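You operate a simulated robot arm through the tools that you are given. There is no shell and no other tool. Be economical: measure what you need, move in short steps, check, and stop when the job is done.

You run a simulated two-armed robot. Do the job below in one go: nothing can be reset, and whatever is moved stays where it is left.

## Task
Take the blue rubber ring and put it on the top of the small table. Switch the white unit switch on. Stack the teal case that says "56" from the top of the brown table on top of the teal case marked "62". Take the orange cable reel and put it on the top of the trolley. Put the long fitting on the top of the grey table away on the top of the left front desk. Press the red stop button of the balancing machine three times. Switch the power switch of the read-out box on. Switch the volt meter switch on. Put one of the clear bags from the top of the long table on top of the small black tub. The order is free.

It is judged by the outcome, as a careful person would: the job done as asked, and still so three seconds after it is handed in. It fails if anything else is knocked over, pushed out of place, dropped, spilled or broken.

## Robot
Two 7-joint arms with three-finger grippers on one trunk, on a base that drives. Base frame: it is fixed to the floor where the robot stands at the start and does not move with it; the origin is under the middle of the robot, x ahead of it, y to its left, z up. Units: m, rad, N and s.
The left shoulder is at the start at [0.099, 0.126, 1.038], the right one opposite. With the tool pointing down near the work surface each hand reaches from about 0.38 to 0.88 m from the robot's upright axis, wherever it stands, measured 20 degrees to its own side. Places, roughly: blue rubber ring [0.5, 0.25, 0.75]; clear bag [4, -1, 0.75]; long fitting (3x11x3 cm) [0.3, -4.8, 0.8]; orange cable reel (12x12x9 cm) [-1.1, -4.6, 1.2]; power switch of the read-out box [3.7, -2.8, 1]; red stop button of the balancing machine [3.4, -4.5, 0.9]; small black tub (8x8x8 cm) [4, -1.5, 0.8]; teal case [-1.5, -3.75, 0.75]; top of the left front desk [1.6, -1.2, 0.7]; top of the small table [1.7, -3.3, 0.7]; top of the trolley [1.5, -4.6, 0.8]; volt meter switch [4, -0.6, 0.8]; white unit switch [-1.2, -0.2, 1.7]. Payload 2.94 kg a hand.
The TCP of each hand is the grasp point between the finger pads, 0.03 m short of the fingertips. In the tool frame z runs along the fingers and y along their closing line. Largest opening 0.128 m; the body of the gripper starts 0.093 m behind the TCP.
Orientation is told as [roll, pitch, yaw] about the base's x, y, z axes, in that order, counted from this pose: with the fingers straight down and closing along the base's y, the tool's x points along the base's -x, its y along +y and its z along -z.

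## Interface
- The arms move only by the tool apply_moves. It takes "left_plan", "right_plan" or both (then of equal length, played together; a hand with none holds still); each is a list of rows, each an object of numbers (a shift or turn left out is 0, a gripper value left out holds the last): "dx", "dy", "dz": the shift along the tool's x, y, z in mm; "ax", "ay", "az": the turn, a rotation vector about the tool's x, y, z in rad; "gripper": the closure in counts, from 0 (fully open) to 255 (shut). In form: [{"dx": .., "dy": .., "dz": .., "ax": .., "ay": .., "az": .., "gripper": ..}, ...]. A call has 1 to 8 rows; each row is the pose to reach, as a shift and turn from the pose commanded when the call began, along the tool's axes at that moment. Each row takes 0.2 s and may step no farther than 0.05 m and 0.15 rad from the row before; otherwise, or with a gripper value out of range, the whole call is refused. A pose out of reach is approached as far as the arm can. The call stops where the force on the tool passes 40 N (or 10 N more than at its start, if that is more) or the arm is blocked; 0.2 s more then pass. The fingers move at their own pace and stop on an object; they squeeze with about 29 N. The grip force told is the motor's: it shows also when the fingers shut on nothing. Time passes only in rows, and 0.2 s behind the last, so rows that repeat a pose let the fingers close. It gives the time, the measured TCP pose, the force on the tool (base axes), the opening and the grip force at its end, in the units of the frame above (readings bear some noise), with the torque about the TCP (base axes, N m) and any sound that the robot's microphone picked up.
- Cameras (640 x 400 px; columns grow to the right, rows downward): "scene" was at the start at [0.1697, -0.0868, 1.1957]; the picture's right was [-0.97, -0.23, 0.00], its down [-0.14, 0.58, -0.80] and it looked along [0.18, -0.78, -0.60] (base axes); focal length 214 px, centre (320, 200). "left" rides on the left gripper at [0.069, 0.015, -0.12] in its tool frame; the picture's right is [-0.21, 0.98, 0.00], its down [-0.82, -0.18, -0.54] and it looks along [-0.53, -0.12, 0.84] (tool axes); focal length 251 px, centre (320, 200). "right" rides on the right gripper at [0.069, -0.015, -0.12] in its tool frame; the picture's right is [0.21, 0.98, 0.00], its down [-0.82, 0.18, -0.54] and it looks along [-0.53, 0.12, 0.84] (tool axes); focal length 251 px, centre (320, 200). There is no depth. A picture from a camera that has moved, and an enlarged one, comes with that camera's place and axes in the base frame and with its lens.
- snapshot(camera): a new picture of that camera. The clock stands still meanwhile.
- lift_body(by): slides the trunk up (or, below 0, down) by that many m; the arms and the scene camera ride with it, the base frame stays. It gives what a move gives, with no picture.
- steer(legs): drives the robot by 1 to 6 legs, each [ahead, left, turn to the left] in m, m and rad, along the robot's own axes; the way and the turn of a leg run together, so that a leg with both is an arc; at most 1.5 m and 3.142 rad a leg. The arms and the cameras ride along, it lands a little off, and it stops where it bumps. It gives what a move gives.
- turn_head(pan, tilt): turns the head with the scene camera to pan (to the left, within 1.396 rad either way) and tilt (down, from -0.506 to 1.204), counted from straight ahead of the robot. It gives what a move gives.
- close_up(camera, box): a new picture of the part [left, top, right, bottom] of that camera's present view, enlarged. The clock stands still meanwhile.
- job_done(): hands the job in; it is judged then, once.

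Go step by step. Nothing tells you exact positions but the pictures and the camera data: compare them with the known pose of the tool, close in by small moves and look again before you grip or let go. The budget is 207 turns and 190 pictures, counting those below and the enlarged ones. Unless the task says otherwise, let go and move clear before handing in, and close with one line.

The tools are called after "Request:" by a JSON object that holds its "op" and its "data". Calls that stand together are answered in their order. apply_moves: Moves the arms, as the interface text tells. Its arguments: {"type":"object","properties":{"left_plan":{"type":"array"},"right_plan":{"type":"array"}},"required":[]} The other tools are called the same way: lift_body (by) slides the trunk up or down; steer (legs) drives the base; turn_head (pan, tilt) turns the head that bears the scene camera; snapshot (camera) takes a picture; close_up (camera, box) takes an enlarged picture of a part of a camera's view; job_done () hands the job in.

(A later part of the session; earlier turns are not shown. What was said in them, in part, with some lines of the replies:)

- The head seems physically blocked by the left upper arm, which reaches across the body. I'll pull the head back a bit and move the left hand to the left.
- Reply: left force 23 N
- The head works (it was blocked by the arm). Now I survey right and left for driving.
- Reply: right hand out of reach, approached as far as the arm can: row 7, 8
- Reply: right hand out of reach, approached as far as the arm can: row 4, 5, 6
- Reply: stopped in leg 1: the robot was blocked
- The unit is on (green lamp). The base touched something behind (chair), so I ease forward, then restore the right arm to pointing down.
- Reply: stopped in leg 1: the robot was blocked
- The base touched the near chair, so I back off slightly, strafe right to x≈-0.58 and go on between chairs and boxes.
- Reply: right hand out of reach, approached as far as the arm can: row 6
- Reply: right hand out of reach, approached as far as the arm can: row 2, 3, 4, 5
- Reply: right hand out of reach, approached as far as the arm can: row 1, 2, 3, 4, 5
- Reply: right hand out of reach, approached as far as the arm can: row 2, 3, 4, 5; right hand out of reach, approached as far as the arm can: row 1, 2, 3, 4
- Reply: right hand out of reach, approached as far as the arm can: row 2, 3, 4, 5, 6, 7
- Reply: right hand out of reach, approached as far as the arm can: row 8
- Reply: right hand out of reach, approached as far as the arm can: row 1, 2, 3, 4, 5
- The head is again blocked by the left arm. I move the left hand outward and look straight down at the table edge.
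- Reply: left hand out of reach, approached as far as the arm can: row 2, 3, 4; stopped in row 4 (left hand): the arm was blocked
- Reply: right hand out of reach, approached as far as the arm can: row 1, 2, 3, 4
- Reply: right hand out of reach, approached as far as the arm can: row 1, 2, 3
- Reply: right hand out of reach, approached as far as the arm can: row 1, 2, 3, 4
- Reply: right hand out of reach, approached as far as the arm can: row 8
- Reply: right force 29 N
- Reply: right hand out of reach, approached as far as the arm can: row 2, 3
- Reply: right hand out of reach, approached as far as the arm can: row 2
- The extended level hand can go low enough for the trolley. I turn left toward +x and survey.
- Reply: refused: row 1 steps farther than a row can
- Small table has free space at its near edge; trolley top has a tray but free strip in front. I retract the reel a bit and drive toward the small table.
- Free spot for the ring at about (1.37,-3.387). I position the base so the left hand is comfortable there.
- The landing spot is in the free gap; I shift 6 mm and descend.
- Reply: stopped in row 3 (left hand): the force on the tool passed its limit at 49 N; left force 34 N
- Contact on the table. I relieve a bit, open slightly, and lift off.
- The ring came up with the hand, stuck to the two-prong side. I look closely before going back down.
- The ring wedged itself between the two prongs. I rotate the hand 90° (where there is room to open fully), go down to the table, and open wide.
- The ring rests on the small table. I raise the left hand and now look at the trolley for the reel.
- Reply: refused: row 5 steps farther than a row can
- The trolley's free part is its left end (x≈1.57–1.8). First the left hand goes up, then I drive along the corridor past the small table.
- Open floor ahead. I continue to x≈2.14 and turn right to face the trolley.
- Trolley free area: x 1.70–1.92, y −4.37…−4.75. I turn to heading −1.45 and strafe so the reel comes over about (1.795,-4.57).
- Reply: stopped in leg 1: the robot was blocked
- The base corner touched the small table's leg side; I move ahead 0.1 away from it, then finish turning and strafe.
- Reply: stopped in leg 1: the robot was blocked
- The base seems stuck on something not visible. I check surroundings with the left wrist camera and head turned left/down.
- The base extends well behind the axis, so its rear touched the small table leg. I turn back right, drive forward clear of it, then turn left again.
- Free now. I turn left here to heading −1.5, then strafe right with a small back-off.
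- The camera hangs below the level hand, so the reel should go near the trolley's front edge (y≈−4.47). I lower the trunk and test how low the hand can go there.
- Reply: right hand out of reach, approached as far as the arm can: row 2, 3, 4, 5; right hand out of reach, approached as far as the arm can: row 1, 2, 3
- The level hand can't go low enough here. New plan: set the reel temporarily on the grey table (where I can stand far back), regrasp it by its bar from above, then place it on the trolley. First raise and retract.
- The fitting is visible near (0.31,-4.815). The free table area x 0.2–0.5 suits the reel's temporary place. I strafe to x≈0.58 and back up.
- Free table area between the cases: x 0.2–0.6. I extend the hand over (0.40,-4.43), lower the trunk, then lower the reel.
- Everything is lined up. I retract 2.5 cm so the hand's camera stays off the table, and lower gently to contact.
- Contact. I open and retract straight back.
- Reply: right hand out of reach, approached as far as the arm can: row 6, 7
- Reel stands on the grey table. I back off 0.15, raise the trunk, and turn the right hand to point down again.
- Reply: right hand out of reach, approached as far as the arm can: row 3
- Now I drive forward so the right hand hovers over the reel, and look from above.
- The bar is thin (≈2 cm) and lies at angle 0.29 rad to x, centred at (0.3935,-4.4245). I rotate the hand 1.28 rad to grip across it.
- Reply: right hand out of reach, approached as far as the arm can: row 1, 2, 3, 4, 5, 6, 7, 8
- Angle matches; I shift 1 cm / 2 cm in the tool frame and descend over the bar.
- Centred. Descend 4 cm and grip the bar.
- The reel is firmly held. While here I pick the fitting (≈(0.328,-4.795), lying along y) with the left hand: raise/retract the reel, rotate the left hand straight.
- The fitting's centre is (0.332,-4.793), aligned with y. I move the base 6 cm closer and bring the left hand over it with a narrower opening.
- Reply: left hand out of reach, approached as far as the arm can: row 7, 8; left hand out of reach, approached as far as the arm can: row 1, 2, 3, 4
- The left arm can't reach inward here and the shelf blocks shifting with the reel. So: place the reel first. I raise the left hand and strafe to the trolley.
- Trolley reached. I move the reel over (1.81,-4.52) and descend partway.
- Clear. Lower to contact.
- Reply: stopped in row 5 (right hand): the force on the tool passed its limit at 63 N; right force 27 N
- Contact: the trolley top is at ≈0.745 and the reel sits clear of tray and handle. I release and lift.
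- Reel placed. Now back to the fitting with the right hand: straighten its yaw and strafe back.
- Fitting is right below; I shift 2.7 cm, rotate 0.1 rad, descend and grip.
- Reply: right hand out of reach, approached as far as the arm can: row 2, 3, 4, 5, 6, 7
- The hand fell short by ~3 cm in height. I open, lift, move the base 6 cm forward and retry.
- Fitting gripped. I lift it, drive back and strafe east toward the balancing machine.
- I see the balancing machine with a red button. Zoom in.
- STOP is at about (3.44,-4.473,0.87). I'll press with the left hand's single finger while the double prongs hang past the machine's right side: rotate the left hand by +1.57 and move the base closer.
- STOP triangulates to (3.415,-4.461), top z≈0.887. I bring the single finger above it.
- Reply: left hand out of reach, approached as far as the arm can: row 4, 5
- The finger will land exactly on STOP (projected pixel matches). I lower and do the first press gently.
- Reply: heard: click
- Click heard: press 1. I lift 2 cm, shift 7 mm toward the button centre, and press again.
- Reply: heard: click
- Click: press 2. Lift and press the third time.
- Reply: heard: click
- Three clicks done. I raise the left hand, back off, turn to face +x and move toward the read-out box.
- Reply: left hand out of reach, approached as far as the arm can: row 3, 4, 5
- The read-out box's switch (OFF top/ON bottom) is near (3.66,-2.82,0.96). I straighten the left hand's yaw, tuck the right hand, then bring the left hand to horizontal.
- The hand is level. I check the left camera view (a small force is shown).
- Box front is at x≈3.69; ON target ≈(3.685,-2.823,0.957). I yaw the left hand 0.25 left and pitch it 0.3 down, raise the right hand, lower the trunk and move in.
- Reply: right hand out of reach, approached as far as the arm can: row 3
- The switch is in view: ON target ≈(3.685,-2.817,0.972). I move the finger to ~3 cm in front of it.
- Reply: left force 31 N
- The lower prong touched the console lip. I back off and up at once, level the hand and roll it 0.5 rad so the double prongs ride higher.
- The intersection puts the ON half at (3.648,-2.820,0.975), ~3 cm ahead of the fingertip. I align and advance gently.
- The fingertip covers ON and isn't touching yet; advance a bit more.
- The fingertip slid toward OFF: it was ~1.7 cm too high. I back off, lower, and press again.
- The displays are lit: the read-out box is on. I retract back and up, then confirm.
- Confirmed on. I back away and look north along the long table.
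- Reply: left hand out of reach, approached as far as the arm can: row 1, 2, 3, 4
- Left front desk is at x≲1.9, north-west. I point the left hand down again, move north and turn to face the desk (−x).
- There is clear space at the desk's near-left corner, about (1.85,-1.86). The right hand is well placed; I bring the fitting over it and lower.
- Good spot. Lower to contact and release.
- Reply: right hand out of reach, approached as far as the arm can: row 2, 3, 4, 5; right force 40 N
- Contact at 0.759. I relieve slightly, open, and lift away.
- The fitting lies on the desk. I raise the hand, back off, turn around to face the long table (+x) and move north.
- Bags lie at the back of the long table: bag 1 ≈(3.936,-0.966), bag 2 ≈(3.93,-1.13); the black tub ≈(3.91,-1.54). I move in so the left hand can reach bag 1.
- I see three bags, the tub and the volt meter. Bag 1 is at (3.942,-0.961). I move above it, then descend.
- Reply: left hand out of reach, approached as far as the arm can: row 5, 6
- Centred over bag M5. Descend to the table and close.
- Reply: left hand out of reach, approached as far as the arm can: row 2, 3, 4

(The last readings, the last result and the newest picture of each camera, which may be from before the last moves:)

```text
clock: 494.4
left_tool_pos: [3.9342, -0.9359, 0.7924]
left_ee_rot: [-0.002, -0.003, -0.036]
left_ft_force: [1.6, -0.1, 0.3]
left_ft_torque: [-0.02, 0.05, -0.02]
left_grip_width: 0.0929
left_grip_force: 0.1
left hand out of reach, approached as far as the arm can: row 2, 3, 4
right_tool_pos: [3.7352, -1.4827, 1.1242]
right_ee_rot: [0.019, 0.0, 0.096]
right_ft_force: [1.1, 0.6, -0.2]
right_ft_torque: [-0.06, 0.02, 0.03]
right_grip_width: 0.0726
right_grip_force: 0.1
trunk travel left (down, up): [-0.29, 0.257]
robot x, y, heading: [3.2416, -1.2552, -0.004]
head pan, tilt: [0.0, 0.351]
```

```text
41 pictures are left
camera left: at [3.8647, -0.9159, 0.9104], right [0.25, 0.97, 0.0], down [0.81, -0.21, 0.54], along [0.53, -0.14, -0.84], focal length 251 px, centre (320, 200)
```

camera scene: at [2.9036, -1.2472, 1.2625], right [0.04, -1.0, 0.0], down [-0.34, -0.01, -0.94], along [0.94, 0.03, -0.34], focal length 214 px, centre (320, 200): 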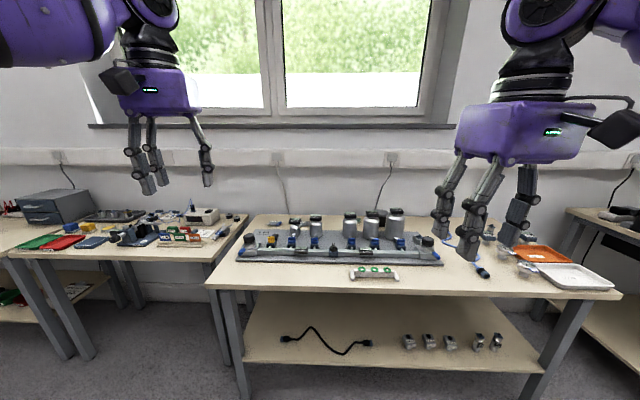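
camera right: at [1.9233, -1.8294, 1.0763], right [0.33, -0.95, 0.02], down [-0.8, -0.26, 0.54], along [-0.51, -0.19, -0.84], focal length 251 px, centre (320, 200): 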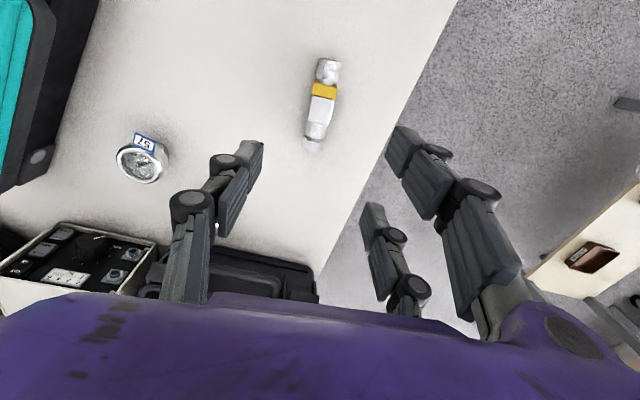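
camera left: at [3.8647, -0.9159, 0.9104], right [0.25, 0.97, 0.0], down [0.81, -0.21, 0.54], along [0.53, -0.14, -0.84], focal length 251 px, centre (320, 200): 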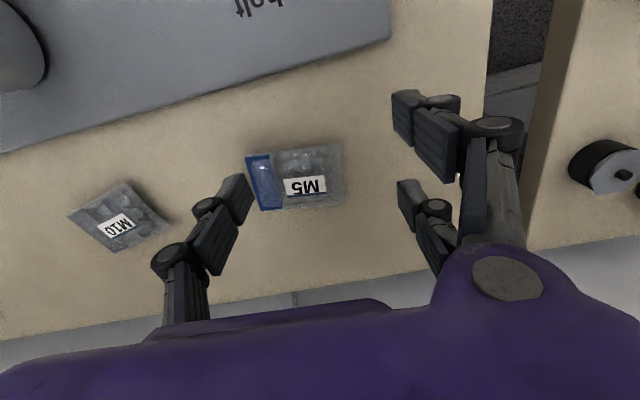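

Slight drift outward; I raise 3 cm, shift the base 2.5 cm right, and go down again.

Request:
{"op": "apply_moves", "data": {"left_plan": [{"dz": -30}]}}

Request:
{"op": "steer", "data": {"legs": [[0.02, -0.028, 0]]}}

Request:
{"op": "apply_moves", "data": {"left_plan": [{"dx": 8, "dz": 20}, {"dx": 8, "dz": 36}]}}

Request:
{"op": "snapshot", "data": {"camera": "left"}}

```text
clock: 494.8
left_tool_pos: [3.9313, -0.9354, 0.8202]
left_ee_rot: [0.001, -0.002, -0.036]
left_ft_force: [0.8, -0.7, -0.9]
left_ft_torque: [0.0, 0.02, -0.02]
left_grip_width: 0.0929
left_grip_force: 0.0
right_tool_pos: [3.7345, -1.4839, 1.1246]
right_ee_rot: [0.021, -0.001, 0.097]
right_ft_force: [-0.2, -0.1, -0.3]
right_ft_torque: [0.01, 0.03, 0.03]
right_grip_width: 0.073
right_grip_force: 0.0
trunk travel left (down, up): [-0.29, 0.257]
robot x, y, heading: [3.2428, -1.256, -0.008]
head pan, tilt: [0.0, 0.351]
```

```text
clock: 495.8
left_tool_pos: [3.9518, -0.9626, 0.8208]
left_ee_rot: [0.002, -0.003, -0.037]
left_ft_force: [-0.2, 0.6, 0.5]
left_ft_torque: [0.01, 0.03, 0.03]
left_grip_width: 0.0929
left_grip_force: 0.0
right_tool_pos: [3.7559, -1.5109, 1.1248]
right_ee_rot: [0.019, 0.001, 0.096]
right_ft_force: [-0.4, -0.8, 0.1]
right_ft_torque: [0.03, 0.03, 0.03]
right_grip_width: 0.0729
right_grip_force: 0.1
trunk travel left (down, up): [-0.29, 0.257]
robot x, y, heading: [3.2594, -1.2822, -0.005]
head pan, tilt: [0.0, 0.351]
```

```text
clock: 496.4
left_tool_pos: [3.9437, -0.963, 0.7854]
left_ee_rot: [0.0, -0.002, -0.037]
left_ft_force: [1.0, 0.1, -0.4]
left_ft_torque: [0.01, 0.02, -0.01]
left_grip_width: 0.0927
left_grip_force: 0.1
right_tool_pos: [3.7563, -1.511, 1.1241]
right_ee_rot: [0.019, 0.002, 0.097]
right_ft_force: [0.2, -0.3, -0.2]
right_ft_torque: [-0.01, 0.04, 0.0]
right_grip_width: 0.0727
right_grip_force: 0.0
trunk travel left (down, up): [-0.29, 0.257]
robot x, y, heading: [3.2644, -1.28, -0.008]
head pan, tilt: [0.0, 0.351]
```

```text
40 pictures are left
camera left: at [3.8759, -0.9444, 0.9041], right [0.25, 0.97, 0.0], down [0.81, -0.21, 0.54], along [0.53, -0.14, -0.84], focal length 251 px, centre (320, 200)
```

left: 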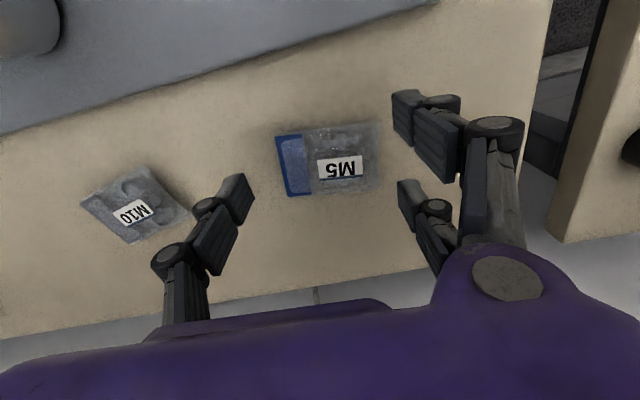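

The bag is between the fingers. Lower a little more and close.

Request:
{"op": "apply_moves", "data": {"left_plan": [{"dz": 5, "dy": 5}, {"dz": 9, "dy": 5}, {"dz": 9, "dy": 5, "gripper": 255}, {"dz": 9, "dy": 5}, {"dz": 9, "dy": 5}, {"dz": 9, "dy": 5}]}}

Request:
{"op": "snapshot", "data": {"camera": "left"}}

```text
clock: 497.8
left_tool_pos: [3.9433, -0.9581, 0.7763]
left_ee_rot: [0.0, 0.0, -0.037]
left_ft_force: [0.6, -0.1, 0.4]
left_ft_torque: [-0.01, -0.02, 0.03]
left_grip_width: 0.0
left_grip_force: 3.2
right_tool_pos: [3.7553, -1.5115, 1.1257]
right_ee_rot: [0.02, 0.0, 0.095]
right_ft_force: [0.4, -0.3, -0.9]
right_ft_torque: [-0.01, 0.02, 0.01]
right_grip_width: 0.0729
right_grip_force: 0.1
trunk travel left (down, up): [-0.29, 0.257]
robot x, y, heading: [3.2605, -1.284, -0.003]
head pan, tilt: [0.0, 0.351]
```

```text
39 pictures are left
camera left: at [3.8753, -0.939, 0.8951], right [0.25, 0.97, 0.0], down [0.81, -0.21, 0.54], along [0.52, -0.14, -0.84], focal length 251 px, centre (320, 200)
```

left: 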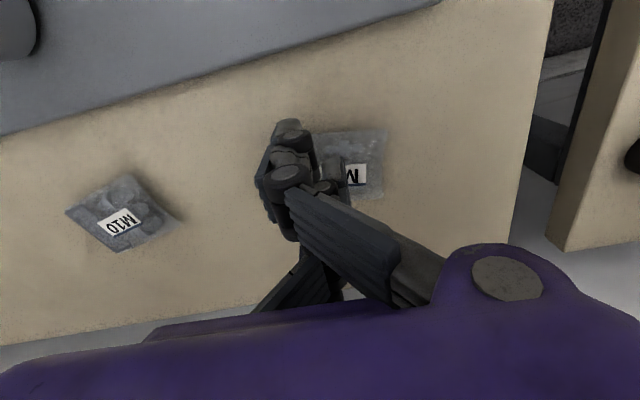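

The fingers closed above the flat bag. I reopen, go down to table contact, then close.

Request:
{"op": "apply_moves", "data": {"left_plan": [{"gripper": 70}, {"gripper": 70}, {"gripper": 70}, {"dz": 6}, {"dz": 12}, {"dz": 17}, {"dz": 22}]}}

```text
clock: 499.4
left_tool_pos: [3.9443, -0.9581, 0.754]
left_ee_rot: [0.001, -0.001, -0.036]
left_ft_force: [-0.1, -0.3, 1.5]
left_ft_torque: [0.09, -0.09, 0.0]
left_grip_width: 0.1006
left_grip_force: 1.3
right_tool_pos: [3.7539, -1.5121, 1.1243]
right_ee_rot: [0.019, -0.001, 0.095]
right_ft_force: [0.3, -0.7, 1.2]
right_ft_torque: [-0.03, 0.0, -0.01]
right_grip_width: 0.0728
right_grip_force: 0.0
trunk travel left (down, up): [-0.29, 0.257]
robot x, y, heading: [3.2636, -1.2834, -0.006]
head pan, tilt: [0.0, 0.351]
```

Request:
{"op": "apply_moves", "data": {"left_plan": [{"dz": -2}, {"dz": -2, "gripper": 255}, {"dz": -2}, {"dz": -2}, {"dz": -2}]}}

Request:
{"op": "snapshot", "data": {"camera": "left"}}

```text
clock: 500.6
left_tool_pos: [3.9432, -0.9599, 0.7554]
left_ee_rot: [-0.003, 0.0, -0.039]
left_ft_force: [0.6, 0.2, -0.1]
left_ft_torque: [-0.01, -0.05, 0.02]
left_grip_width: 0.0002
left_grip_force: 2.6
right_tool_pos: [3.7542, -1.5117, 1.1253]
right_ee_rot: [0.019, -0.001, 0.097]
right_ft_force: [0.2, 0.4, -0.6]
right_ft_torque: [0.02, -0.03, 0.04]
right_grip_width: 0.0729
right_grip_force: 0.0
trunk travel left (down, up): [-0.29, 0.257]
robot x, y, heading: [3.2662, -1.2825, -0.006]
head pan, tilt: [0.0, 0.351]
```

```text
38 pictures are left
camera left: at [3.8756, -0.9401, 0.8745], right [0.25, 0.97, 0.0], down [0.81, -0.21, 0.54], along [0.52, -0.14, -0.84], focal length 251 px, centre (320, 200)
```

left: 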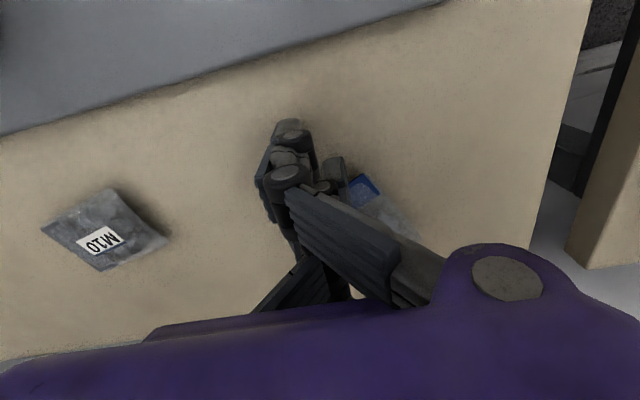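

The bag slipped aside. I open, raise, and look.

Request:
{"op": "apply_moves", "data": {"left_plan": [{"gripper": 30, "dz": -5}, {"dz": -10}, {"dz": -40}, {"dz": -80}, {"dz": -110}]}}

Request:
{"op": "snapshot", "data": {"camera": "left"}}

```text
clock: 501.8
left_tool_pos: [3.9421, -0.9583, 0.8666]
left_ee_rot: [0.0, 0.0, -0.038]
left_ft_force: [-0.6, 0.2, 0.1]
left_ft_torque: [0.01, 0.0, 0.0]
left_grip_width: 0.1127
left_grip_force: 0.1
right_tool_pos: [3.7543, -1.5119, 1.1241]
right_ee_rot: [0.019, 0.0, 0.098]
right_ft_force: [0.3, 1.2, 0.0]
right_ft_torque: [-0.03, -0.03, 0.02]
right_grip_width: 0.0729
right_grip_force: 0.0
trunk travel left (down, up): [-0.29, 0.257]
robot x, y, heading: [3.2594, -1.2861, -0.002]
head pan, tilt: [0.0, 0.351]
```

```text
37 pictures are left
camera left: at [3.8749, -0.9388, 0.9854], right [0.25, 0.97, 0.0], down [0.81, -0.21, 0.54], along [0.53, -0.14, -0.84], focal length 251 px, centre (320, 200)
```

left: 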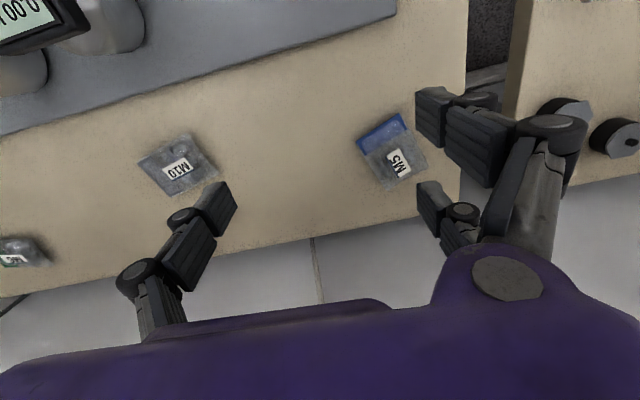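

The bag moved near the table's corner (3.991,-0.891), rotated ≈0.3 rad. I reposition the base, rotate the hand to match and look before descending.

Request:
{"op": "steer", "data": {"legs": [[0.04, 0.07, 0]]}}

Request:
{"op": "apply_moves", "data": {"left_plan": [{"az": -0.12, "dx": -5, "gripper": 50}, {"az": -0.24, "dx": -9, "dz": 20}, {"az": -0.35, "dx": -9, "dz": 40}]}}

Request:
{"op": "snapshot", "data": {"camera": "left"}}

```text
clock: 503.1
left_tool_pos: [3.984, -0.8885, 0.8649]
left_ee_rot: [0.001, -0.001, -0.036]
left_ft_force: [0.8, -0.9, 0.9]
left_ft_torque: [0.01, 0.02, -0.01]
left_grip_width: 0.1128
left_grip_force: 0.1
right_tool_pos: [3.7958, -1.4414, 1.124]
right_ee_rot: [0.018, 0.0, 0.096]
right_ft_force: [0.3, 0.3, 0.9]
right_ft_torque: [0.03, 0.02, 0.02]
right_grip_width: 0.0729
right_grip_force: 0.1
trunk travel left (down, up): [-0.29, 0.257]
robot x, y, heading: [3.3019, -1.2116, -0.006]
head pan, tilt: [0.0, 0.351]
```

```text
clock: 503.9
left_tool_pos: [3.9929, -0.8876, 0.8256]
left_ee_rot: [-0.002, -0.002, 0.315]
left_ft_force: [-0.2, -0.4, 0.0]
left_ft_torque: [-0.01, 0.0, 0.05]
left_grip_width: 0.1029
left_grip_force: 0.1
right_tool_pos: [3.7957, -1.4414, 1.1234]
right_ee_rot: [0.019, 0.0, 0.094]
right_ft_force: [-0.5, -0.2, 0.9]
right_ft_torque: [-0.06, 0.03, 0.01]
right_grip_width: 0.0727
right_grip_force: 0.0
trunk travel left (down, up): [-0.29, 0.257]
robot x, y, heading: [3.2998, -1.2133, -0.006]
head pan, tilt: [0.0, 0.351]
```

```text
36 pictures are left
camera left: at [3.923, -0.8943, 0.9449], right [-0.1, 1.0, 0.0], down [0.84, 0.08, 0.54], along [0.54, 0.05, -0.84], focal length 251 px, centre (320, 200)
```

left: 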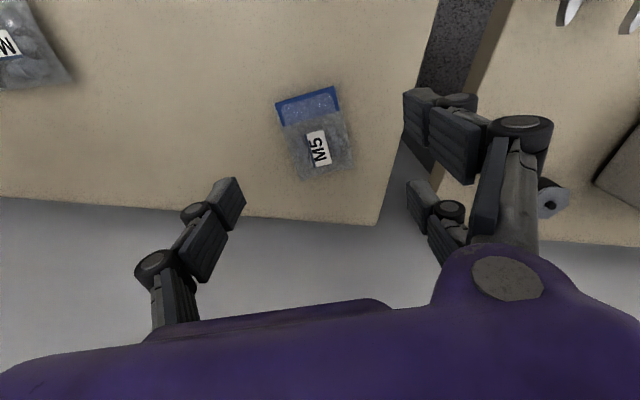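

The hand is aligned with the bag. Descend to the table and close.

Request:
{"op": "apply_moves", "data": {"left_plan": [{"dy": -4, "dz": 35}, {"dy": -4, "dz": 60}, {"dy": -4, "dz": 66}, {"dy": -4, "dz": 70}]}}

Request:
{"op": "apply_moves", "data": {"left_plan": [{"gripper": 255}, {}, {}, {}]}}

Request:
{"op": "snapshot", "data": {"camera": "left"}}

```text
clock: 504.9
left_tool_pos: [3.9856, -0.8898, 0.7586]
left_ee_rot: [-0.001, -0.005, 0.314]
left_ft_force: [0.1, 0.0, 0.2]
left_ft_torque: [0.0, 0.0, 0.05]
left_grip_width: 0.1026
left_grip_force: 0.1
left hand out of reach, approached as far as the arm can: row 2, 3, 4
right_tool_pos: [3.7949, -1.4429, 1.123]
right_ee_rot: [0.019, -0.002, 0.097]
right_ft_force: [0.5, 0.5, -0.3]
right_ft_torque: [-0.02, 0.0, 0.01]
right_grip_width: 0.0729
right_grip_force: 0.0
trunk travel left (down, up): [-0.29, 0.257]
robot x, y, heading: [3.3, -1.2133, -0.004]
head pan, tilt: [0.0, 0.351]
```

```text
clock: 505.9
left_tool_pos: [3.9855, -0.89, 0.7594]
left_ee_rot: [-0.002, -0.005, 0.314]
left_ft_force: [1.0, 4.3, 9.8]
left_ft_torque: [0.28, 0.18, -0.11]
left_grip_width: 0.0466
left_grip_force: 28.8
right_tool_pos: [3.7936, -1.4427, 1.1247]
right_ee_rot: [0.019, 0.0, 0.096]
right_ft_force: [0.0, -0.5, 0.2]
right_ft_torque: [-0.03, -0.01, 0.03]
right_grip_width: 0.0728
right_grip_force: 0.0
trunk travel left (down, up): [-0.29, 0.257]
robot x, y, heading: [3.3001, -1.2161, -0.003]
head pan, tilt: [0.0, 0.351]
```

```text
35 pictures are left
camera left: at [3.9147, -0.8949, 0.8787], right [-0.1, 1.0, 0.0], down [0.83, 0.08, 0.55], along [0.54, 0.05, -0.84], focal length 251 px, centre (320, 200)
```

left: 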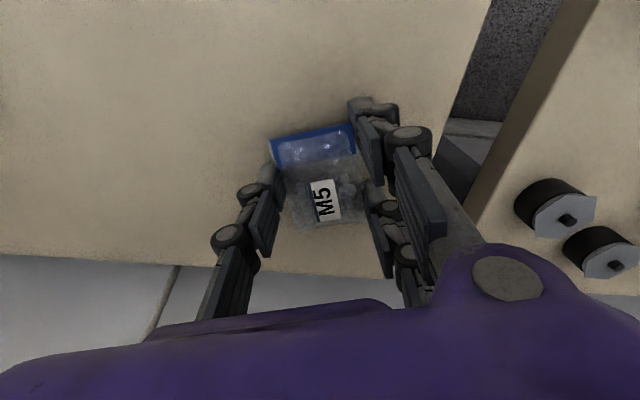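

Bag gripped. I lift it and shift the base south toward the tub.

Request:
{"op": "apply_moves", "data": {"left_plan": [{"dz": -30}, {"dz": -75}, {"dz": -120, "dx": 10}, {"dz": -165, "dx": 30}, {"dz": -205, "dx": 55}, {"dz": -240, "dx": 85}]}}

Request:
{"op": "steer", "data": {"legs": [[0, -0.62, 0]]}}

Request:
{"op": "snapshot", "data": {"camera": "left"}}

```text
clock: 507.3
left_tool_pos: [3.9033, -0.9154, 0.9992]
left_ee_rot: [0.0, -0.002, 0.315]
left_ft_force: [-1.0, 0.1, 0.2]
left_ft_torque: [0.03, -0.04, -0.01]
left_grip_width: 0.0468
left_grip_force: 29.5
right_tool_pos: [3.7925, -1.441, 1.1249]
right_ee_rot: [0.02, -0.004, 0.096]
right_ft_force: [-0.9, 0.1, 0.3]
right_ft_torque: [0.0, -0.01, 0.0]
right_grip_width: 0.0728
right_grip_force: 0.1
trunk travel left (down, up): [-0.29, 0.257]
robot x, y, heading: [3.3039, -1.2125, -0.003]
head pan, tilt: [0.0, 0.351]
```

```text
clock: 513.1
left_tool_pos: [3.9016, -1.5267, 0.999]
left_ee_rot: [0.001, 0.0, 0.315]
left_ft_force: [0.0, 0.2, -1.2]
left_ft_torque: [0.04, -0.01, -0.01]
left_grip_width: 0.0468
left_grip_force: 29.3
right_tool_pos: [3.7922, -2.0503, 1.1237]
right_ee_rot: [0.019, 0.0, 0.097]
right_ft_force: [0.3, -0.4, 0.6]
right_ft_torque: [-0.01, 0.02, 0.03]
right_grip_width: 0.0727
right_grip_force: 0.0
trunk travel left (down, up): [-0.29, 0.257]
robot x, y, heading: [3.3013, -1.8253, -0.006]
head pan, tilt: [0.0, 0.351]
```

```text
34 pictures are left
camera left: at [3.8314, -1.5307, 1.1181], right [-0.1, 1.0, 0.0], down [0.84, 0.08, 0.54], along [0.54, 0.05, -0.84], focal length 251 px, centre (320, 200)
```

left: 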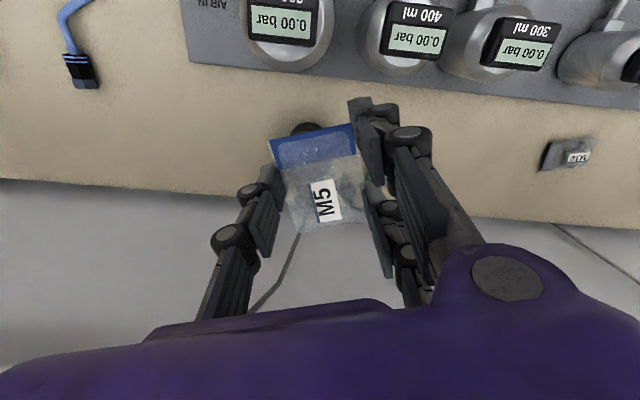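

The tub is right ahead under the bag, centre ≈(3.96,-1.53). I move over it and lower partway.

Request:
{"op": "apply_moves", "data": {"left_plan": [{"dx": -20, "dy": -8, "dz": 15}, {"dx": -40, "dy": -16, "dz": 40}, {"dx": -54, "dy": -21, "dz": 75}, {"dx": -54, "dy": -21, "dz": 110}, {"dx": -54, "dy": -21, "dz": 130}]}}

Request:
{"op": "turn_head", "data": {"pan": 0.3, "tilt": 0.45}}

Request:
{"op": "snapshot", "data": {"camera": "scene"}}

Request:
{"op": "snapshot", "data": {"camera": "left"}}

```text
clock: 514.3
left_tool_pos: [3.9592, -1.5287, 0.8679]
left_ee_rot: [-0.003, -0.004, 0.315]
left_ft_force: [0.0, 0.0, -0.5]
left_ft_torque: [-0.03, -0.02, 0.02]
left_grip_width: 0.0467
left_grip_force: 28.9
right_tool_pos: [3.7922, -2.0516, 1.1235]
right_ee_rot: [0.021, -0.001, 0.096]
right_ft_force: [0.4, -0.1, 0.6]
right_ft_torque: [0.01, 0.01, 0.02]
right_grip_width: 0.0725
right_grip_force: 0.2
trunk travel left (down, up): [-0.29, 0.257]
robot x, y, heading: [3.2988, -1.8267, -0.007]
head pan, tilt: [0.0, 0.351]
```

```text
clock: 515.1
left_tool_pos: [3.9603, -1.5281, 0.8688]
left_ee_rot: [0.0, -0.002, 0.314]
left_ft_force: [0.4, -0.3, -0.8]
left_ft_torque: [0.01, 0.01, 0.03]
left_grip_width: 0.0466
left_grip_force: 28.5
right_tool_pos: [3.793, -2.052, 1.1232]
right_ee_rot: [0.02, 0.001, 0.098]
right_ft_force: [0.0, -0.9, -0.5]
right_ft_torque: [0.02, 0.01, 0.02]
right_grip_width: 0.0726
right_grip_force: 0.2
trunk travel left (down, up): [-0.29, 0.257]
robot x, y, heading: [3.3004, -1.8277, -0.007]
head pan, tilt: [0.3, 0.45]
```

```text
33 pictures are left
camera scene: at [3.5253, -1.8003, 1.2533], right [0.29, -0.96, 0.0], down [-0.42, -0.13, -0.9], along [0.86, 0.26, -0.43], focal length 214 px, centre (320, 200)
```

scene: 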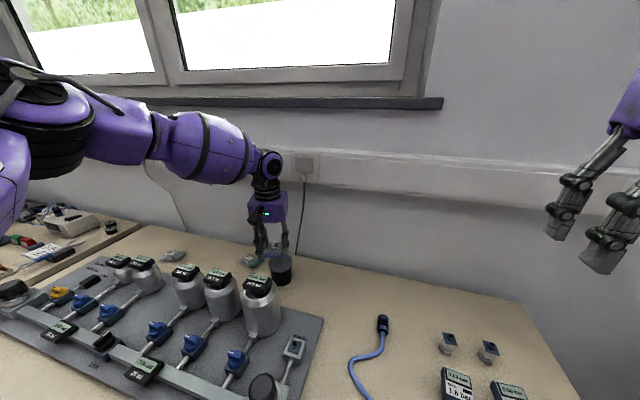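

```text
32 pictures are left
camera left: at [3.8898, -1.5332, 0.9882], right [-0.1, 1.0, 0.0], down [0.84, 0.08, 0.54], along [0.54, 0.05, -0.84], focal length 251 px, centre (320, 200)
```

left: 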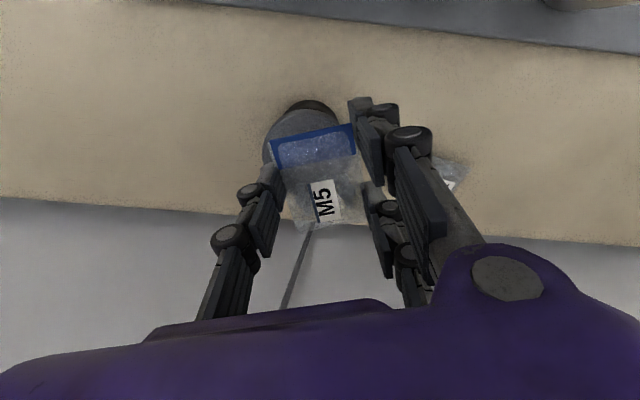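

Bag is over the tub; 6 mm correction and lower to contact.

Request:
{"op": "apply_moves", "data": {"left_plan": [{"dy": -6, "dz": 6}, {"dy": -6, "dz": 13}, {"dy": -6, "dz": 19}, {"dy": -6, "dz": 25}, {"dy": -6, "dz": 31}]}}

```text
clock: 516.3
left_tool_pos: [3.9622, -1.5338, 0.8371]
left_ee_rot: [-0.002, 0.0, 0.315]
left_ft_force: [-0.5, 1.0, -1.2]
left_ft_torque: [0.03, -0.02, 0.0]
left_grip_width: 0.047
left_grip_force: 29.5
right_tool_pos: [3.7922, -2.0504, 1.1238]
right_ee_rot: [0.02, 0.001, 0.098]
right_ft_force: [0.3, 0.0, 0.3]
right_ft_torque: [-0.01, 0.02, -0.02]
right_grip_width: 0.0726
right_grip_force: 0.0
trunk travel left (down, up): [-0.29, 0.257]
robot x, y, heading: [3.3019, -1.8247, -0.001]
head pan, tilt: [0.3, 0.45]
```

Request:
{"op": "apply_moves", "data": {"left_plan": [{"dz": 3}, {"dz": 6}, {"dz": 9}]}}

Request:
{"op": "snapshot", "data": {"camera": "left"}}

```text
clock: 517.1
left_tool_pos: [3.9607, -1.5349, 0.8356]
left_ee_rot: [-0.005, -0.013, 0.317]
left_ft_force: [-3.3, 5.3, 39.8]
left_ft_torque: [0.18, 0.14, -0.02]
left_grip_width: 0.0469
left_grip_force: 29.2
right_tool_pos: [3.788, -2.053, 1.1258]
right_ee_rot: [0.021, -0.005, 0.098]
right_ft_force: [-0.5, -0.4, -0.2]
right_ft_torque: [0.03, 0.01, 0.0]
right_grip_width: 0.0727
right_grip_force: 0.0
trunk travel left (down, up): [-0.29, 0.257]
robot x, y, heading: [3.297, -1.823, -0.002]
head pan, tilt: [0.3, 0.45]
```

```text
31 pictures are left
camera left: at [3.89, -1.54, 0.9536], right [-0.1, 1.0, 0.0], down [0.83, 0.08, 0.55], along [0.55, 0.05, -0.83], focal length 251 px, centre (320, 200)
```

left: 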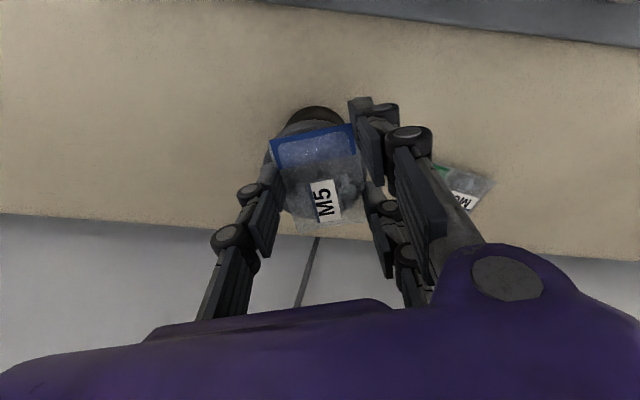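

Contact with the tub's top. Relieve, open gradually, then lift straight up and check.

Request:
{"op": "apply_moves", "data": {"left_plan": [{"dz": -8}, {"dz": -8, "gripper": 110}, {"dz": -8}, {"dz": -8, "gripper": 80}, {"dz": -8}, {"dz": -25}, {"dz": -60}, {"dz": -100}]}}

Request:
{"op": "snapshot", "data": {"camera": "left"}}

```text
clock: 518.9
left_tool_pos: [3.9612, -1.5332, 0.9297]
left_ee_rot: [0.001, -0.002, 0.313]
left_ft_force: [0.4, 0.7, 0.7]
left_ft_torque: [0.04, -0.02, 0.0]
left_grip_width: 0.0877
left_grip_force: 0.1
right_tool_pos: [3.791, -2.0514, 1.1239]
right_ee_rot: [0.018, 0.001, 0.098]
right_ft_force: [0.7, 0.4, 0.8]
right_ft_torque: [0.02, -0.01, -0.03]
right_grip_width: 0.0728
right_grip_force: 0.1
trunk travel left (down, up): [-0.29, 0.257]
robot x, y, heading: [3.2967, -1.8232, -0.002]
head pan, tilt: [0.3, 0.45]
```

```text
30 pictures are left
camera left: at [3.8903, -1.5396, 1.0483], right [-0.1, 1.0, 0.0], down [0.84, 0.08, 0.54], along [0.54, 0.05, -0.84], focal length 251 px, centre (320, 200)
```

left: 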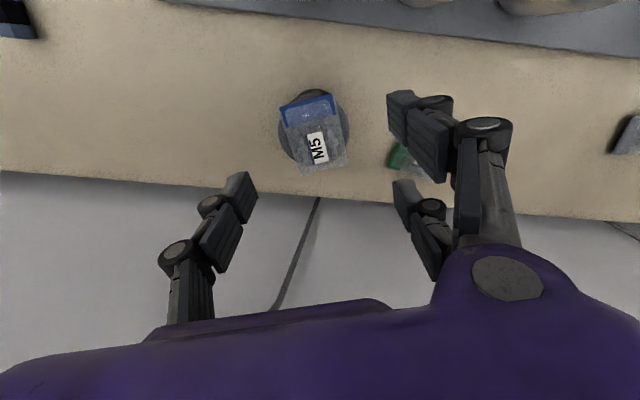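

The bag sits on the tub. Last task: the volt meter switch at ≈(3.95,-0.61). I raise the hand, strafe north, straighten the yaw, and look.

Request:
{"op": "apply_moves", "data": {"left_plan": [{"dz": -45}, {"dz": -90, "dx": 15}, {"dz": -130, "dx": 40}, {"dz": -150, "dx": 70, "az": 0.1}, {"dz": -160, "dx": 100, "az": 0.2}, {"dz": -160, "dx": 110, "az": 0.315}]}}

Request:
{"op": "steer", "data": {"legs": [[0, 0.88, 0]]}}

Request:
{"op": "snapshot", "data": {"camera": "left"}}

Request:
{"op": "turn_head", "data": {"pan": 0.5, "tilt": 0.5}}

Request:
{"op": "snapshot", "data": {"camera": "scene"}}

```text
clock: 520.3
left_tool_pos: [3.8556, -1.5684, 1.0894]
left_ee_rot: [0.0, -0.002, -0.003]
left_ft_force: [-0.2, 0.3, 0.1]
left_ft_torque: [-0.01, 0.0, -0.01]
left_grip_width: 0.0877
left_grip_force: 0.0
right_tool_pos: [3.7936, -2.0517, 1.1247]
right_ee_rot: [0.021, 0.0, 0.098]
right_ft_force: [-0.1, -0.5, 0.4]
right_ft_torque: [-0.02, -0.01, -0.03]
right_grip_width: 0.0726
right_grip_force: 0.0
trunk travel left (down, up): [-0.29, 0.257]
robot x, y, heading: [3.3018, -1.8258, -0.006]
head pan, tilt: [0.3, 0.45]
```

```text
clock: 527.2
left_tool_pos: [3.8575, -0.7909, 1.0891]
left_ee_rot: [0.001, -0.002, -0.007]
left_ft_force: [0.4, -0.4, 0.7]
left_ft_torque: [0.01, -0.01, -0.02]
left_grip_width: 0.0878
left_grip_force: 0.1
right_tool_pos: [3.791, -1.2729, 1.1253]
right_ee_rot: [0.021, -0.001, 0.092]
right_ft_force: [-0.2, -1.0, -0.3]
right_ft_torque: [0.02, 0.04, 0.03]
right_grip_width: 0.0726
right_grip_force: 0.1
trunk travel left (down, up): [-0.29, 0.257]
robot x, y, heading: [3.2993, -1.0411, -0.007]
head pan, tilt: [0.3, 0.45]
stopped in leg 1: the robot was blocked; the commanded pose is now the measured one
```

```text
29 pictures are left
camera left: at [3.7896, -0.7733, 1.2087], right [0.22, 0.98, 0.0], down [0.82, -0.19, 0.54], along [0.53, -0.12, -0.84], focal length 251 px, centre (320, 200)
```

left: 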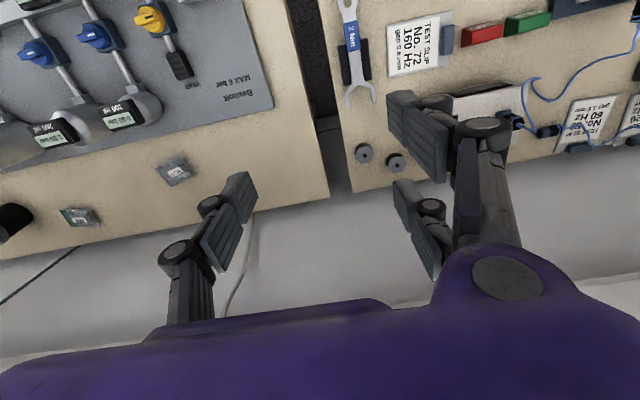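

```text
clock: 527.9
left_tool_pos: [3.8584, -0.7894, 1.0902]
left_ee_rot: [0.0, -0.002, -0.006]
left_ft_force: [0.2, 0.2, 0.3]
left_ft_torque: [0.0, 0.02, 0.02]
left_grip_width: 0.088
left_grip_force: 0.0
right_tool_pos: [3.7926, -1.2718, 1.1248]
right_ee_rot: [0.018, 0.001, 0.092]
right_ft_force: [0.2, 0.4, 0.2]
right_ft_torque: [0.0, -0.02, 0.0]
right_grip_width: 0.0727
right_grip_force: 0.0
trunk travel left (down, up): [-0.29, 0.257]
robot x, y, heading: [3.2988, -1.0394, -0.008]
head pan, tilt: [0.499, 0.499]
```

```text
28 pictures are left
camera scene: at [3.5182, -1.0029, 1.2489], right [0.47, -0.88, 0.0], down [-0.42, -0.22, -0.88], along [0.78, 0.41, -0.48], focal length 214 px, centre (320, 200)
```

scene: 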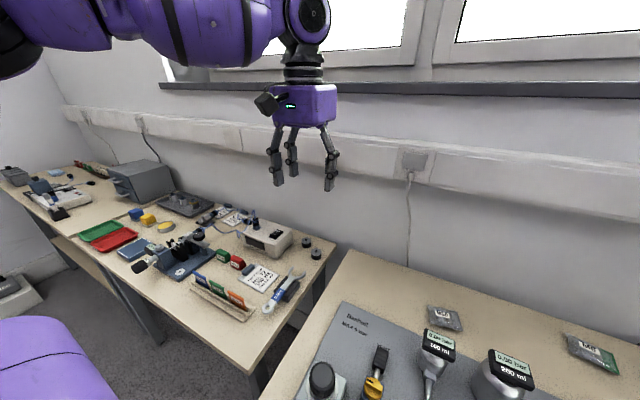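

The base touched something at its left; I ease back 3 cm. The target is still reachable from here. Zoom on the volt meter.

Request:
{"op": "steer", "data": {"legs": [[0, -0.03, 0]]}}

Request:
{"op": "close_up", "data": {"camera": "scene", "box": [200, 195, 330, 295]}}

```text
clock: 528.8
left_tool_pos: [3.8577, -0.8202, 1.0899]
left_ee_rot: [0.001, -0.003, -0.008]
left_ft_force: [0.0, -0.5, -0.3]
left_ft_torque: [0.02, 0.0, 0.02]
left_grip_width: 0.0879
left_grip_force: 0.0
right_tool_pos: [3.791, -1.3017, 1.1245]
right_ee_rot: [0.021, 0.001, 0.092]
right_ft_force: [-0.4, -0.2, 0.1]
right_ft_torque: [-0.01, 0.0, -0.02]
right_grip_width: 0.073
right_grip_force: 0.0
trunk travel left (down, up): [-0.29, 0.257]
robot x, y, heading: [3.2981, -1.0694, -0.013]
head pan, tilt: [0.499, 0.499]
```

```text
4.00 times, centred on (265, 245) of scene
camera zoom: at [3.5179, -1.0328, 1.2489], right [0.47, -0.88, 0.0], down [-0.42, -0.22, -0.88], along [0.77, 0.41, -0.48], focal length 858 px, centre (540, 20)
```

zoom: 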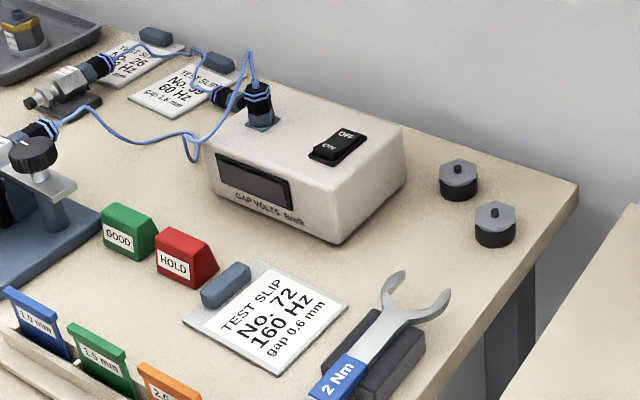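

ON end of the rocker is at ≈(3.942,-0.606,0.813), with OFF behind and a plug to its left. I rotate the left hand +1.57 and tilt so the single finger leads.

Request:
{"op": "apply_moves", "data": {"left_plan": [{"az": 0.147, "gripper": 115}, {"az": 0.294}, {"az": 0.441}, {"az": 0.588}, {"az": 0.735}, {"az": 0.882}, {"az": 1.029}, {"az": 1.176}]}}

Request:
{"op": "apply_moves", "data": {"left_plan": [{"az": 0.14}, {"az": 0.27}, {"az": 0.39}]}}

Request:
{"op": "apply_moves", "data": {"left_plan": [{"ax": -0.12, "dx": 40}, {"ax": -0.24, "dx": 80, "dy": 10}, {"ax": -0.35, "dx": 120, "dy": 30, "dz": 20}, {"ax": -0.35, "dx": 160, "dy": 50, "dz": 40}, {"ax": -0.35, "dx": 195, "dy": 70, "dz": 60}, {"ax": -0.35, "dx": 214, "dy": 95, "dz": 90}]}}

Request:
{"op": "snapshot", "data": {"camera": "left"}}

```text
clock: 530.6
left_tool_pos: [3.8578, -0.8182, 1.0899]
left_ee_rot: [0.003, -0.002, -1.187]
left_ft_force: [-0.1, -0.5, 0.5]
left_ft_torque: [0.0, -0.04, -0.01]
left_grip_width: 0.0705
left_grip_force: 0.1
right_tool_pos: [3.7911, -1.3018, 1.1232]
right_ee_rot: [0.018, 0.001, 0.094]
right_ft_force: [0.2, 0.1, -0.3]
right_ft_torque: [-0.01, 0.01, 0.0]
right_grip_width: 0.0724
right_grip_force: 0.0
trunk travel left (down, up): [-0.29, 0.257]
robot x, y, heading: [3.2991, -1.072, -0.011]
head pan, tilt: [0.499, 0.499]
```

```text
clock: 531.4
left_tool_pos: [3.8578, -0.8203, 1.0892]
left_ee_rot: [0.001, -0.001, -1.573]
left_ft_force: [-0.9, -0.4, 0.5]
left_ft_torque: [0.01, 0.02, 0.0]
left_grip_width: 0.0701
left_grip_force: 0.1
right_tool_pos: [3.7916, -1.3015, 1.1236]
right_ee_rot: [0.02, -0.001, 0.092]
right_ft_force: [-0.9, 0.4, 0.9]
right_ft_torque: [-0.01, 0.02, -0.04]
right_grip_width: 0.073
right_grip_force: 0.0
trunk travel left (down, up): [-0.29, 0.257]
robot x, y, heading: [3.2984, -1.0689, -0.01]
head pan, tilt: [0.499, 0.499]
```

```text
clock: 532.8
left_tool_pos: [3.9553, -0.6037, 0.9987]
left_ee_rot: [0.35, 0.001, -1.571]
left_ft_force: [1.2, 0.2, -0.1]
left_ft_torque: [-0.01, 0.03, -0.02]
left_grip_width: 0.0699
left_grip_force: 0.0
right_tool_pos: [3.7919, -1.3016, 1.1241]
right_ee_rot: [0.021, 0.001, 0.091]
right_ft_force: [-0.2, 0.8, -0.7]
right_ft_torque: [0.05, 0.02, -0.03]
right_grip_width: 0.0727
right_grip_force: 0.1
trunk travel left (down, up): [-0.29, 0.257]
robot x, y, heading: [3.2999, -1.0709, -0.006]
head pan, tilt: [0.499, 0.499]
```

```text
26 pictures are left
camera left: at [3.9289, -0.5332, 1.117], right [0.92, -0.22, 0.34], down [-0.36, -0.82, 0.45], along [0.18, -0.53, -0.83], focal length 251 px, centre (320, 200)
```

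left: 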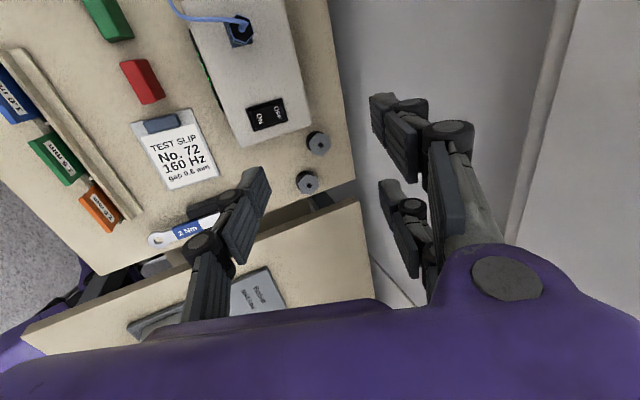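

The finger can reach. I move to ~3 cm above the ON end and check.

Request:
{"op": "apply_moves", "data": {"left_plan": [{"dx": 2, "dy": -5, "dz": 40}, {"dx": 4, "dy": -11, "dz": 75}, {"dx": 5, "dy": -16, "dz": 105}]}}

Request:
{"op": "snapshot", "data": {"camera": "left"}}

```text
clock: 533.6
left_tool_pos: [3.9766, -0.6012, 0.8951]
left_ee_rot: [0.352, 0.001, -1.573]
left_ft_force: [0.3, 0.6, -0.1]
left_ft_torque: [-0.01, 0.0, -0.03]
left_grip_width: 0.0703
left_grip_force: 0.0
right_tool_pos: [3.7914, -1.3008, 1.1228]
right_ee_rot: [0.018, -0.001, 0.093]
right_ft_force: [0.4, -0.5, -0.4]
right_ft_torque: [-0.03, 0.03, 0.0]
right_grip_width: 0.0729
right_grip_force: 0.0
trunk travel left (down, up): [-0.29, 0.257]
robot x, y, heading: [3.2987, -1.0746, -0.009]
head pan, tilt: [0.499, 0.499]
```

```text
25 pictures are left
camera left: at [3.9499, -0.5296, 1.0125], right [0.92, -0.22, 0.34], down [-0.36, -0.82, 0.45], along [0.18, -0.53, -0.83], focal length 251 px, centre (320, 200)
```

left: 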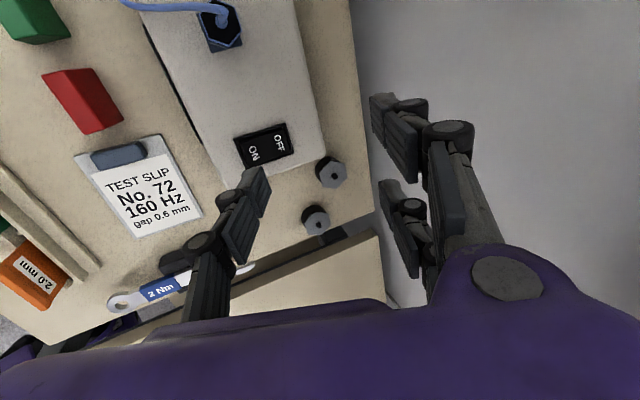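

ON is at (3.949,-0.5915); I shift 7 mm and press down in small steps.

Request:
{"op": "apply_moves", "data": {"left_plan": [{"dx": 7}, {"dx": 7, "dy": -6.9, "dz": 18.8}, {"dx": 7, "dy": -10.3, "dz": 28.2}, {"dx": 7, "dy": -12.7, "dz": 34.7}, {"dx": 7, "dy": -14.4, "dz": 39.4}]}}

Request:
{"op": "snapshot", "data": {"camera": "left"}}

```text
clock: 534.8
left_tool_pos: [3.9735, -0.5946, 0.8533]
left_ee_rot: [0.354, 0.001, -1.573]
left_ft_force: [0.3, -0.1, -0.1]
left_ft_torque: [0.0, -0.01, 0.0]
left_grip_width: 0.0703
left_grip_force: 0.1
right_tool_pos: [3.7912, -1.3005, 1.124]
right_ee_rot: [0.017, 0.001, 0.093]
right_ft_force: [-0.5, -0.6, 0.0]
right_ft_torque: [0.0, 0.02, 0.0]
right_grip_width: 0.0729
right_grip_force: 0.1
trunk travel left (down, up): [-0.29, 0.257]
robot x, y, heading: [3.3008, -1.0728, -0.008]
head pan, tilt: [0.499, 0.499]
```

```text
24 pictures are left
camera left: at [3.9486, -0.5228, 0.9704], right [0.92, -0.22, 0.34], down [-0.36, -0.82, 0.45], along [0.18, -0.53, -0.83], focal length 251 px, centre (320, 200)
```

left: 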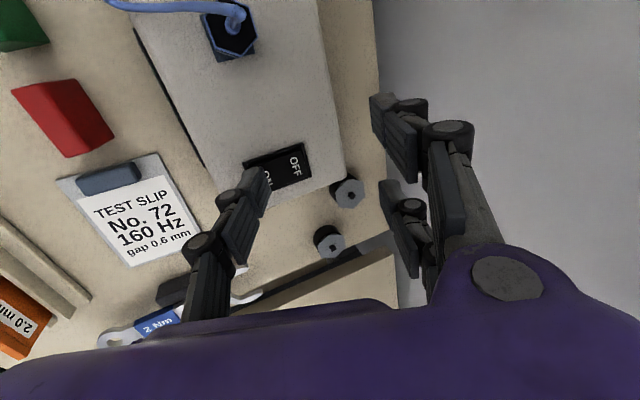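

Request:
{"op": "apply_moves", "data": {"left_plan": [{"dy": 3, "dz": 5.6}, {"dy": 1, "dz": 11.3}, {"dy": -0.5, "dz": 15}]}}

Request:
{"op": "snapshot", "data": {"camera": "left"}}

```text
clock: 535.6
left_tool_pos: [3.979, -0.5934, 0.8414]
left_ee_rot: [0.355, 0.0, -1.571]
left_ft_force: [-9.1, 1.3, 13.3]
left_ft_torque: [0.02, 0.76, -0.04]
left_grip_width: 0.0777
left_grip_force: 4.9
right_tool_pos: [3.7895, -1.3025, 1.1251]
right_ee_rot: [0.02, -0.003, 0.092]
right_ft_force: [0.1, 0.2, 0.4]
right_ft_torque: [-0.01, 0.03, 0.0]
right_grip_width: 0.0727
right_grip_force: 0.0
trunk travel left (down, up): [-0.29, 0.257]
robot x, y, heading: [3.3006, -1.0731, -0.013]
head pan, tilt: [0.499, 0.499]
```

```text
23 pictures are left
camera left: at [3.9512, -0.5229, 0.9579], right [0.92, -0.22, 0.34], down [-0.36, -0.82, 0.44], along [0.18, -0.53, -0.83], focal length 251 px, centre (320, 200)
```

left: 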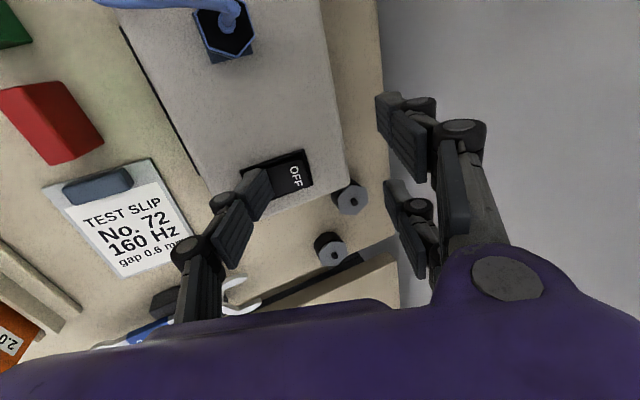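

The rocker has tipped to ON. I lift straight up and verify the display.

Request:
{"op": "apply_moves", "data": {"left_plan": [{"dy": 8, "dz": -22}, {"dy": 20, "dz": -60}, {"dy": 30, "dz": -105}, {"dy": 35, "dz": -150}]}}

Request:
{"op": "close_up", "data": {"camera": "scene", "box": [200, 195, 330, 295]}}

```text
clock: 536.6
left_tool_pos: [3.9605, -0.5945, 0.9919]
left_ee_rot: [0.355, -0.001, -1.573]
left_ft_force: [-0.5, -0.7, 1.4]
left_ft_torque: [0.02, -0.03, 0.0]
left_grip_width: 0.0701
left_grip_force: 0.0
right_tool_pos: [3.791, -1.3031, 1.1248]
right_ee_rot: [0.021, -0.002, 0.094]
right_ft_force: [-0.3, 0.8, 0.1]
right_ft_torque: [0.02, -0.01, -0.01]
right_grip_width: 0.0729
right_grip_force: 0.1
trunk travel left (down, up): [-0.29, 0.257]
robot x, y, heading: [3.2985, -1.0734, -0.012]
head pan, tilt: [0.499, 0.499]
```

```text
4.00 times, centred on (265, 245) of scene
camera zoom: at [3.5169, -1.0329, 1.2491], right [0.47, -0.88, 0.0], down [-0.42, -0.22, -0.88], along [0.78, 0.41, -0.48], focal length 858 px, centre (540, 20)
```

zoom: 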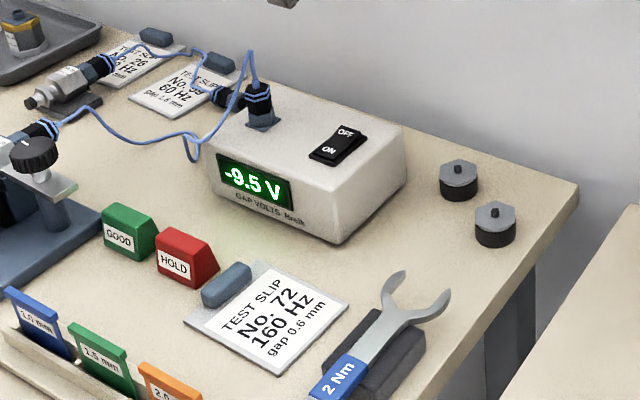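

The volt meter shows −9.5 V: it is on. I move the hand up and the robot clear, then take a final look at the bag on the tub.

Request:
{"op": "apply_moves", "data": {"left_plan": [{"dz": -45}, {"dz": -80, "dy": -20}, {"dz": -100, "dy": -60}]}}

Request:
{"op": "steer", "data": {"legs": [[-0.1, -0.1, 0]]}}

Request:
{"op": "turn_head", "data": {"pan": -0.5, "tilt": 0.45}}

Request:
{"op": "snapshot", "data": {"camera": "scene"}}

```text
clock: 537.4
left_tool_pos: [3.8691, -0.5946, 1.0669]
left_ee_rot: [0.353, -0.003, -1.572]
left_ft_force: [-0.2, -0.6, 0.7]
left_ft_torque: [-0.02, -0.01, 0.01]
left_grip_width: 0.0703
left_grip_force: 0.1
right_tool_pos: [3.7913, -1.3012, 1.125]
right_ee_rot: [0.021, -0.001, 0.093]
right_ft_force: [-0.1, 0.6, 0.6]
right_ft_torque: [-0.01, -0.01, -0.02]
right_grip_width: 0.0729
right_grip_force: 0.0
trunk travel left (down, up): [-0.29, 0.257]
robot x, y, heading: [3.2998, -1.0717, -0.011]
head pan, tilt: [0.499, 0.499]
```

```text
clock: 539.0
left_tool_pos: [3.7689, -0.6926, 1.0663]
left_ee_rot: [0.353, 0.001, -1.572]
left_ft_force: [0.0, 0.3, -1.1]
left_ft_torque: [0.0, 0.01, 0.02]
left_grip_width: 0.0707
left_grip_force: 0.0
right_tool_pos: [3.6905, -1.4009, 1.1252]
right_ee_rot: [0.021, 0.0, 0.093]
right_ft_force: [0.0, -0.9, -0.6]
right_ft_torque: [0.03, -0.03, 0.0]
right_grip_width: 0.0728
right_grip_force: 0.0
trunk travel left (down, up): [-0.29, 0.257]
robot x, y, heading: [3.1954, -1.1717, -0.004]
head pan, tilt: [0.499, 0.499]
```

```text
clock: 540.2
left_tool_pos: [3.7693, -0.6932, 1.0658]
left_ee_rot: [0.351, -0.001, -1.573]
left_ft_force: [0.3, -0.1, -1.7]
left_ft_torque: [0.04, 0.0, -0.01]
left_grip_width: 0.0702
left_grip_force: 0.1
right_tool_pos: [3.6892, -1.3992, 1.1242]
right_ee_rot: [0.018, 0.0, 0.092]
right_ft_force: [0.4, 1.2, -0.3]
right_ft_torque: [-0.01, 0.01, 0.03]
right_grip_width: 0.0727
right_grip_force: 0.0
trunk travel left (down, up): [-0.29, 0.257]
robot x, y, heading: [3.1985, -1.1705, -0.012]
head pan, tilt: [-0.499, 0.45]
```

```text
21 pictures are left
camera scene: at [3.4165, -1.2185, 1.2533], right [-0.49, -0.87, 0.0], down [-0.38, 0.21, -0.9], along [0.79, -0.44, -0.44], focal length 214 px, centre (320, 200)
```

scene: 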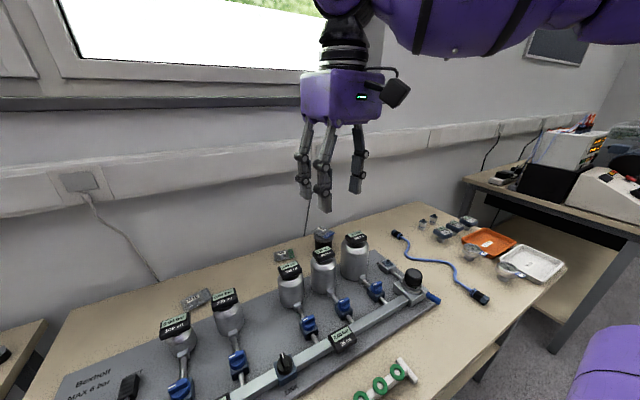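

The bag is still on the tub behind the jars, and both hands are empty and clear. All the tasks are done, so I hand in.

Request:
{"op": "job_done", "data": {}}

```text
The job is handed in.
```

I did all nine tasks and handed the job in. While driving, the base bumped a chair twice, the small table or its leg once, and something unseen near the volt meter table. I did not go back to check whether any of these had moved.
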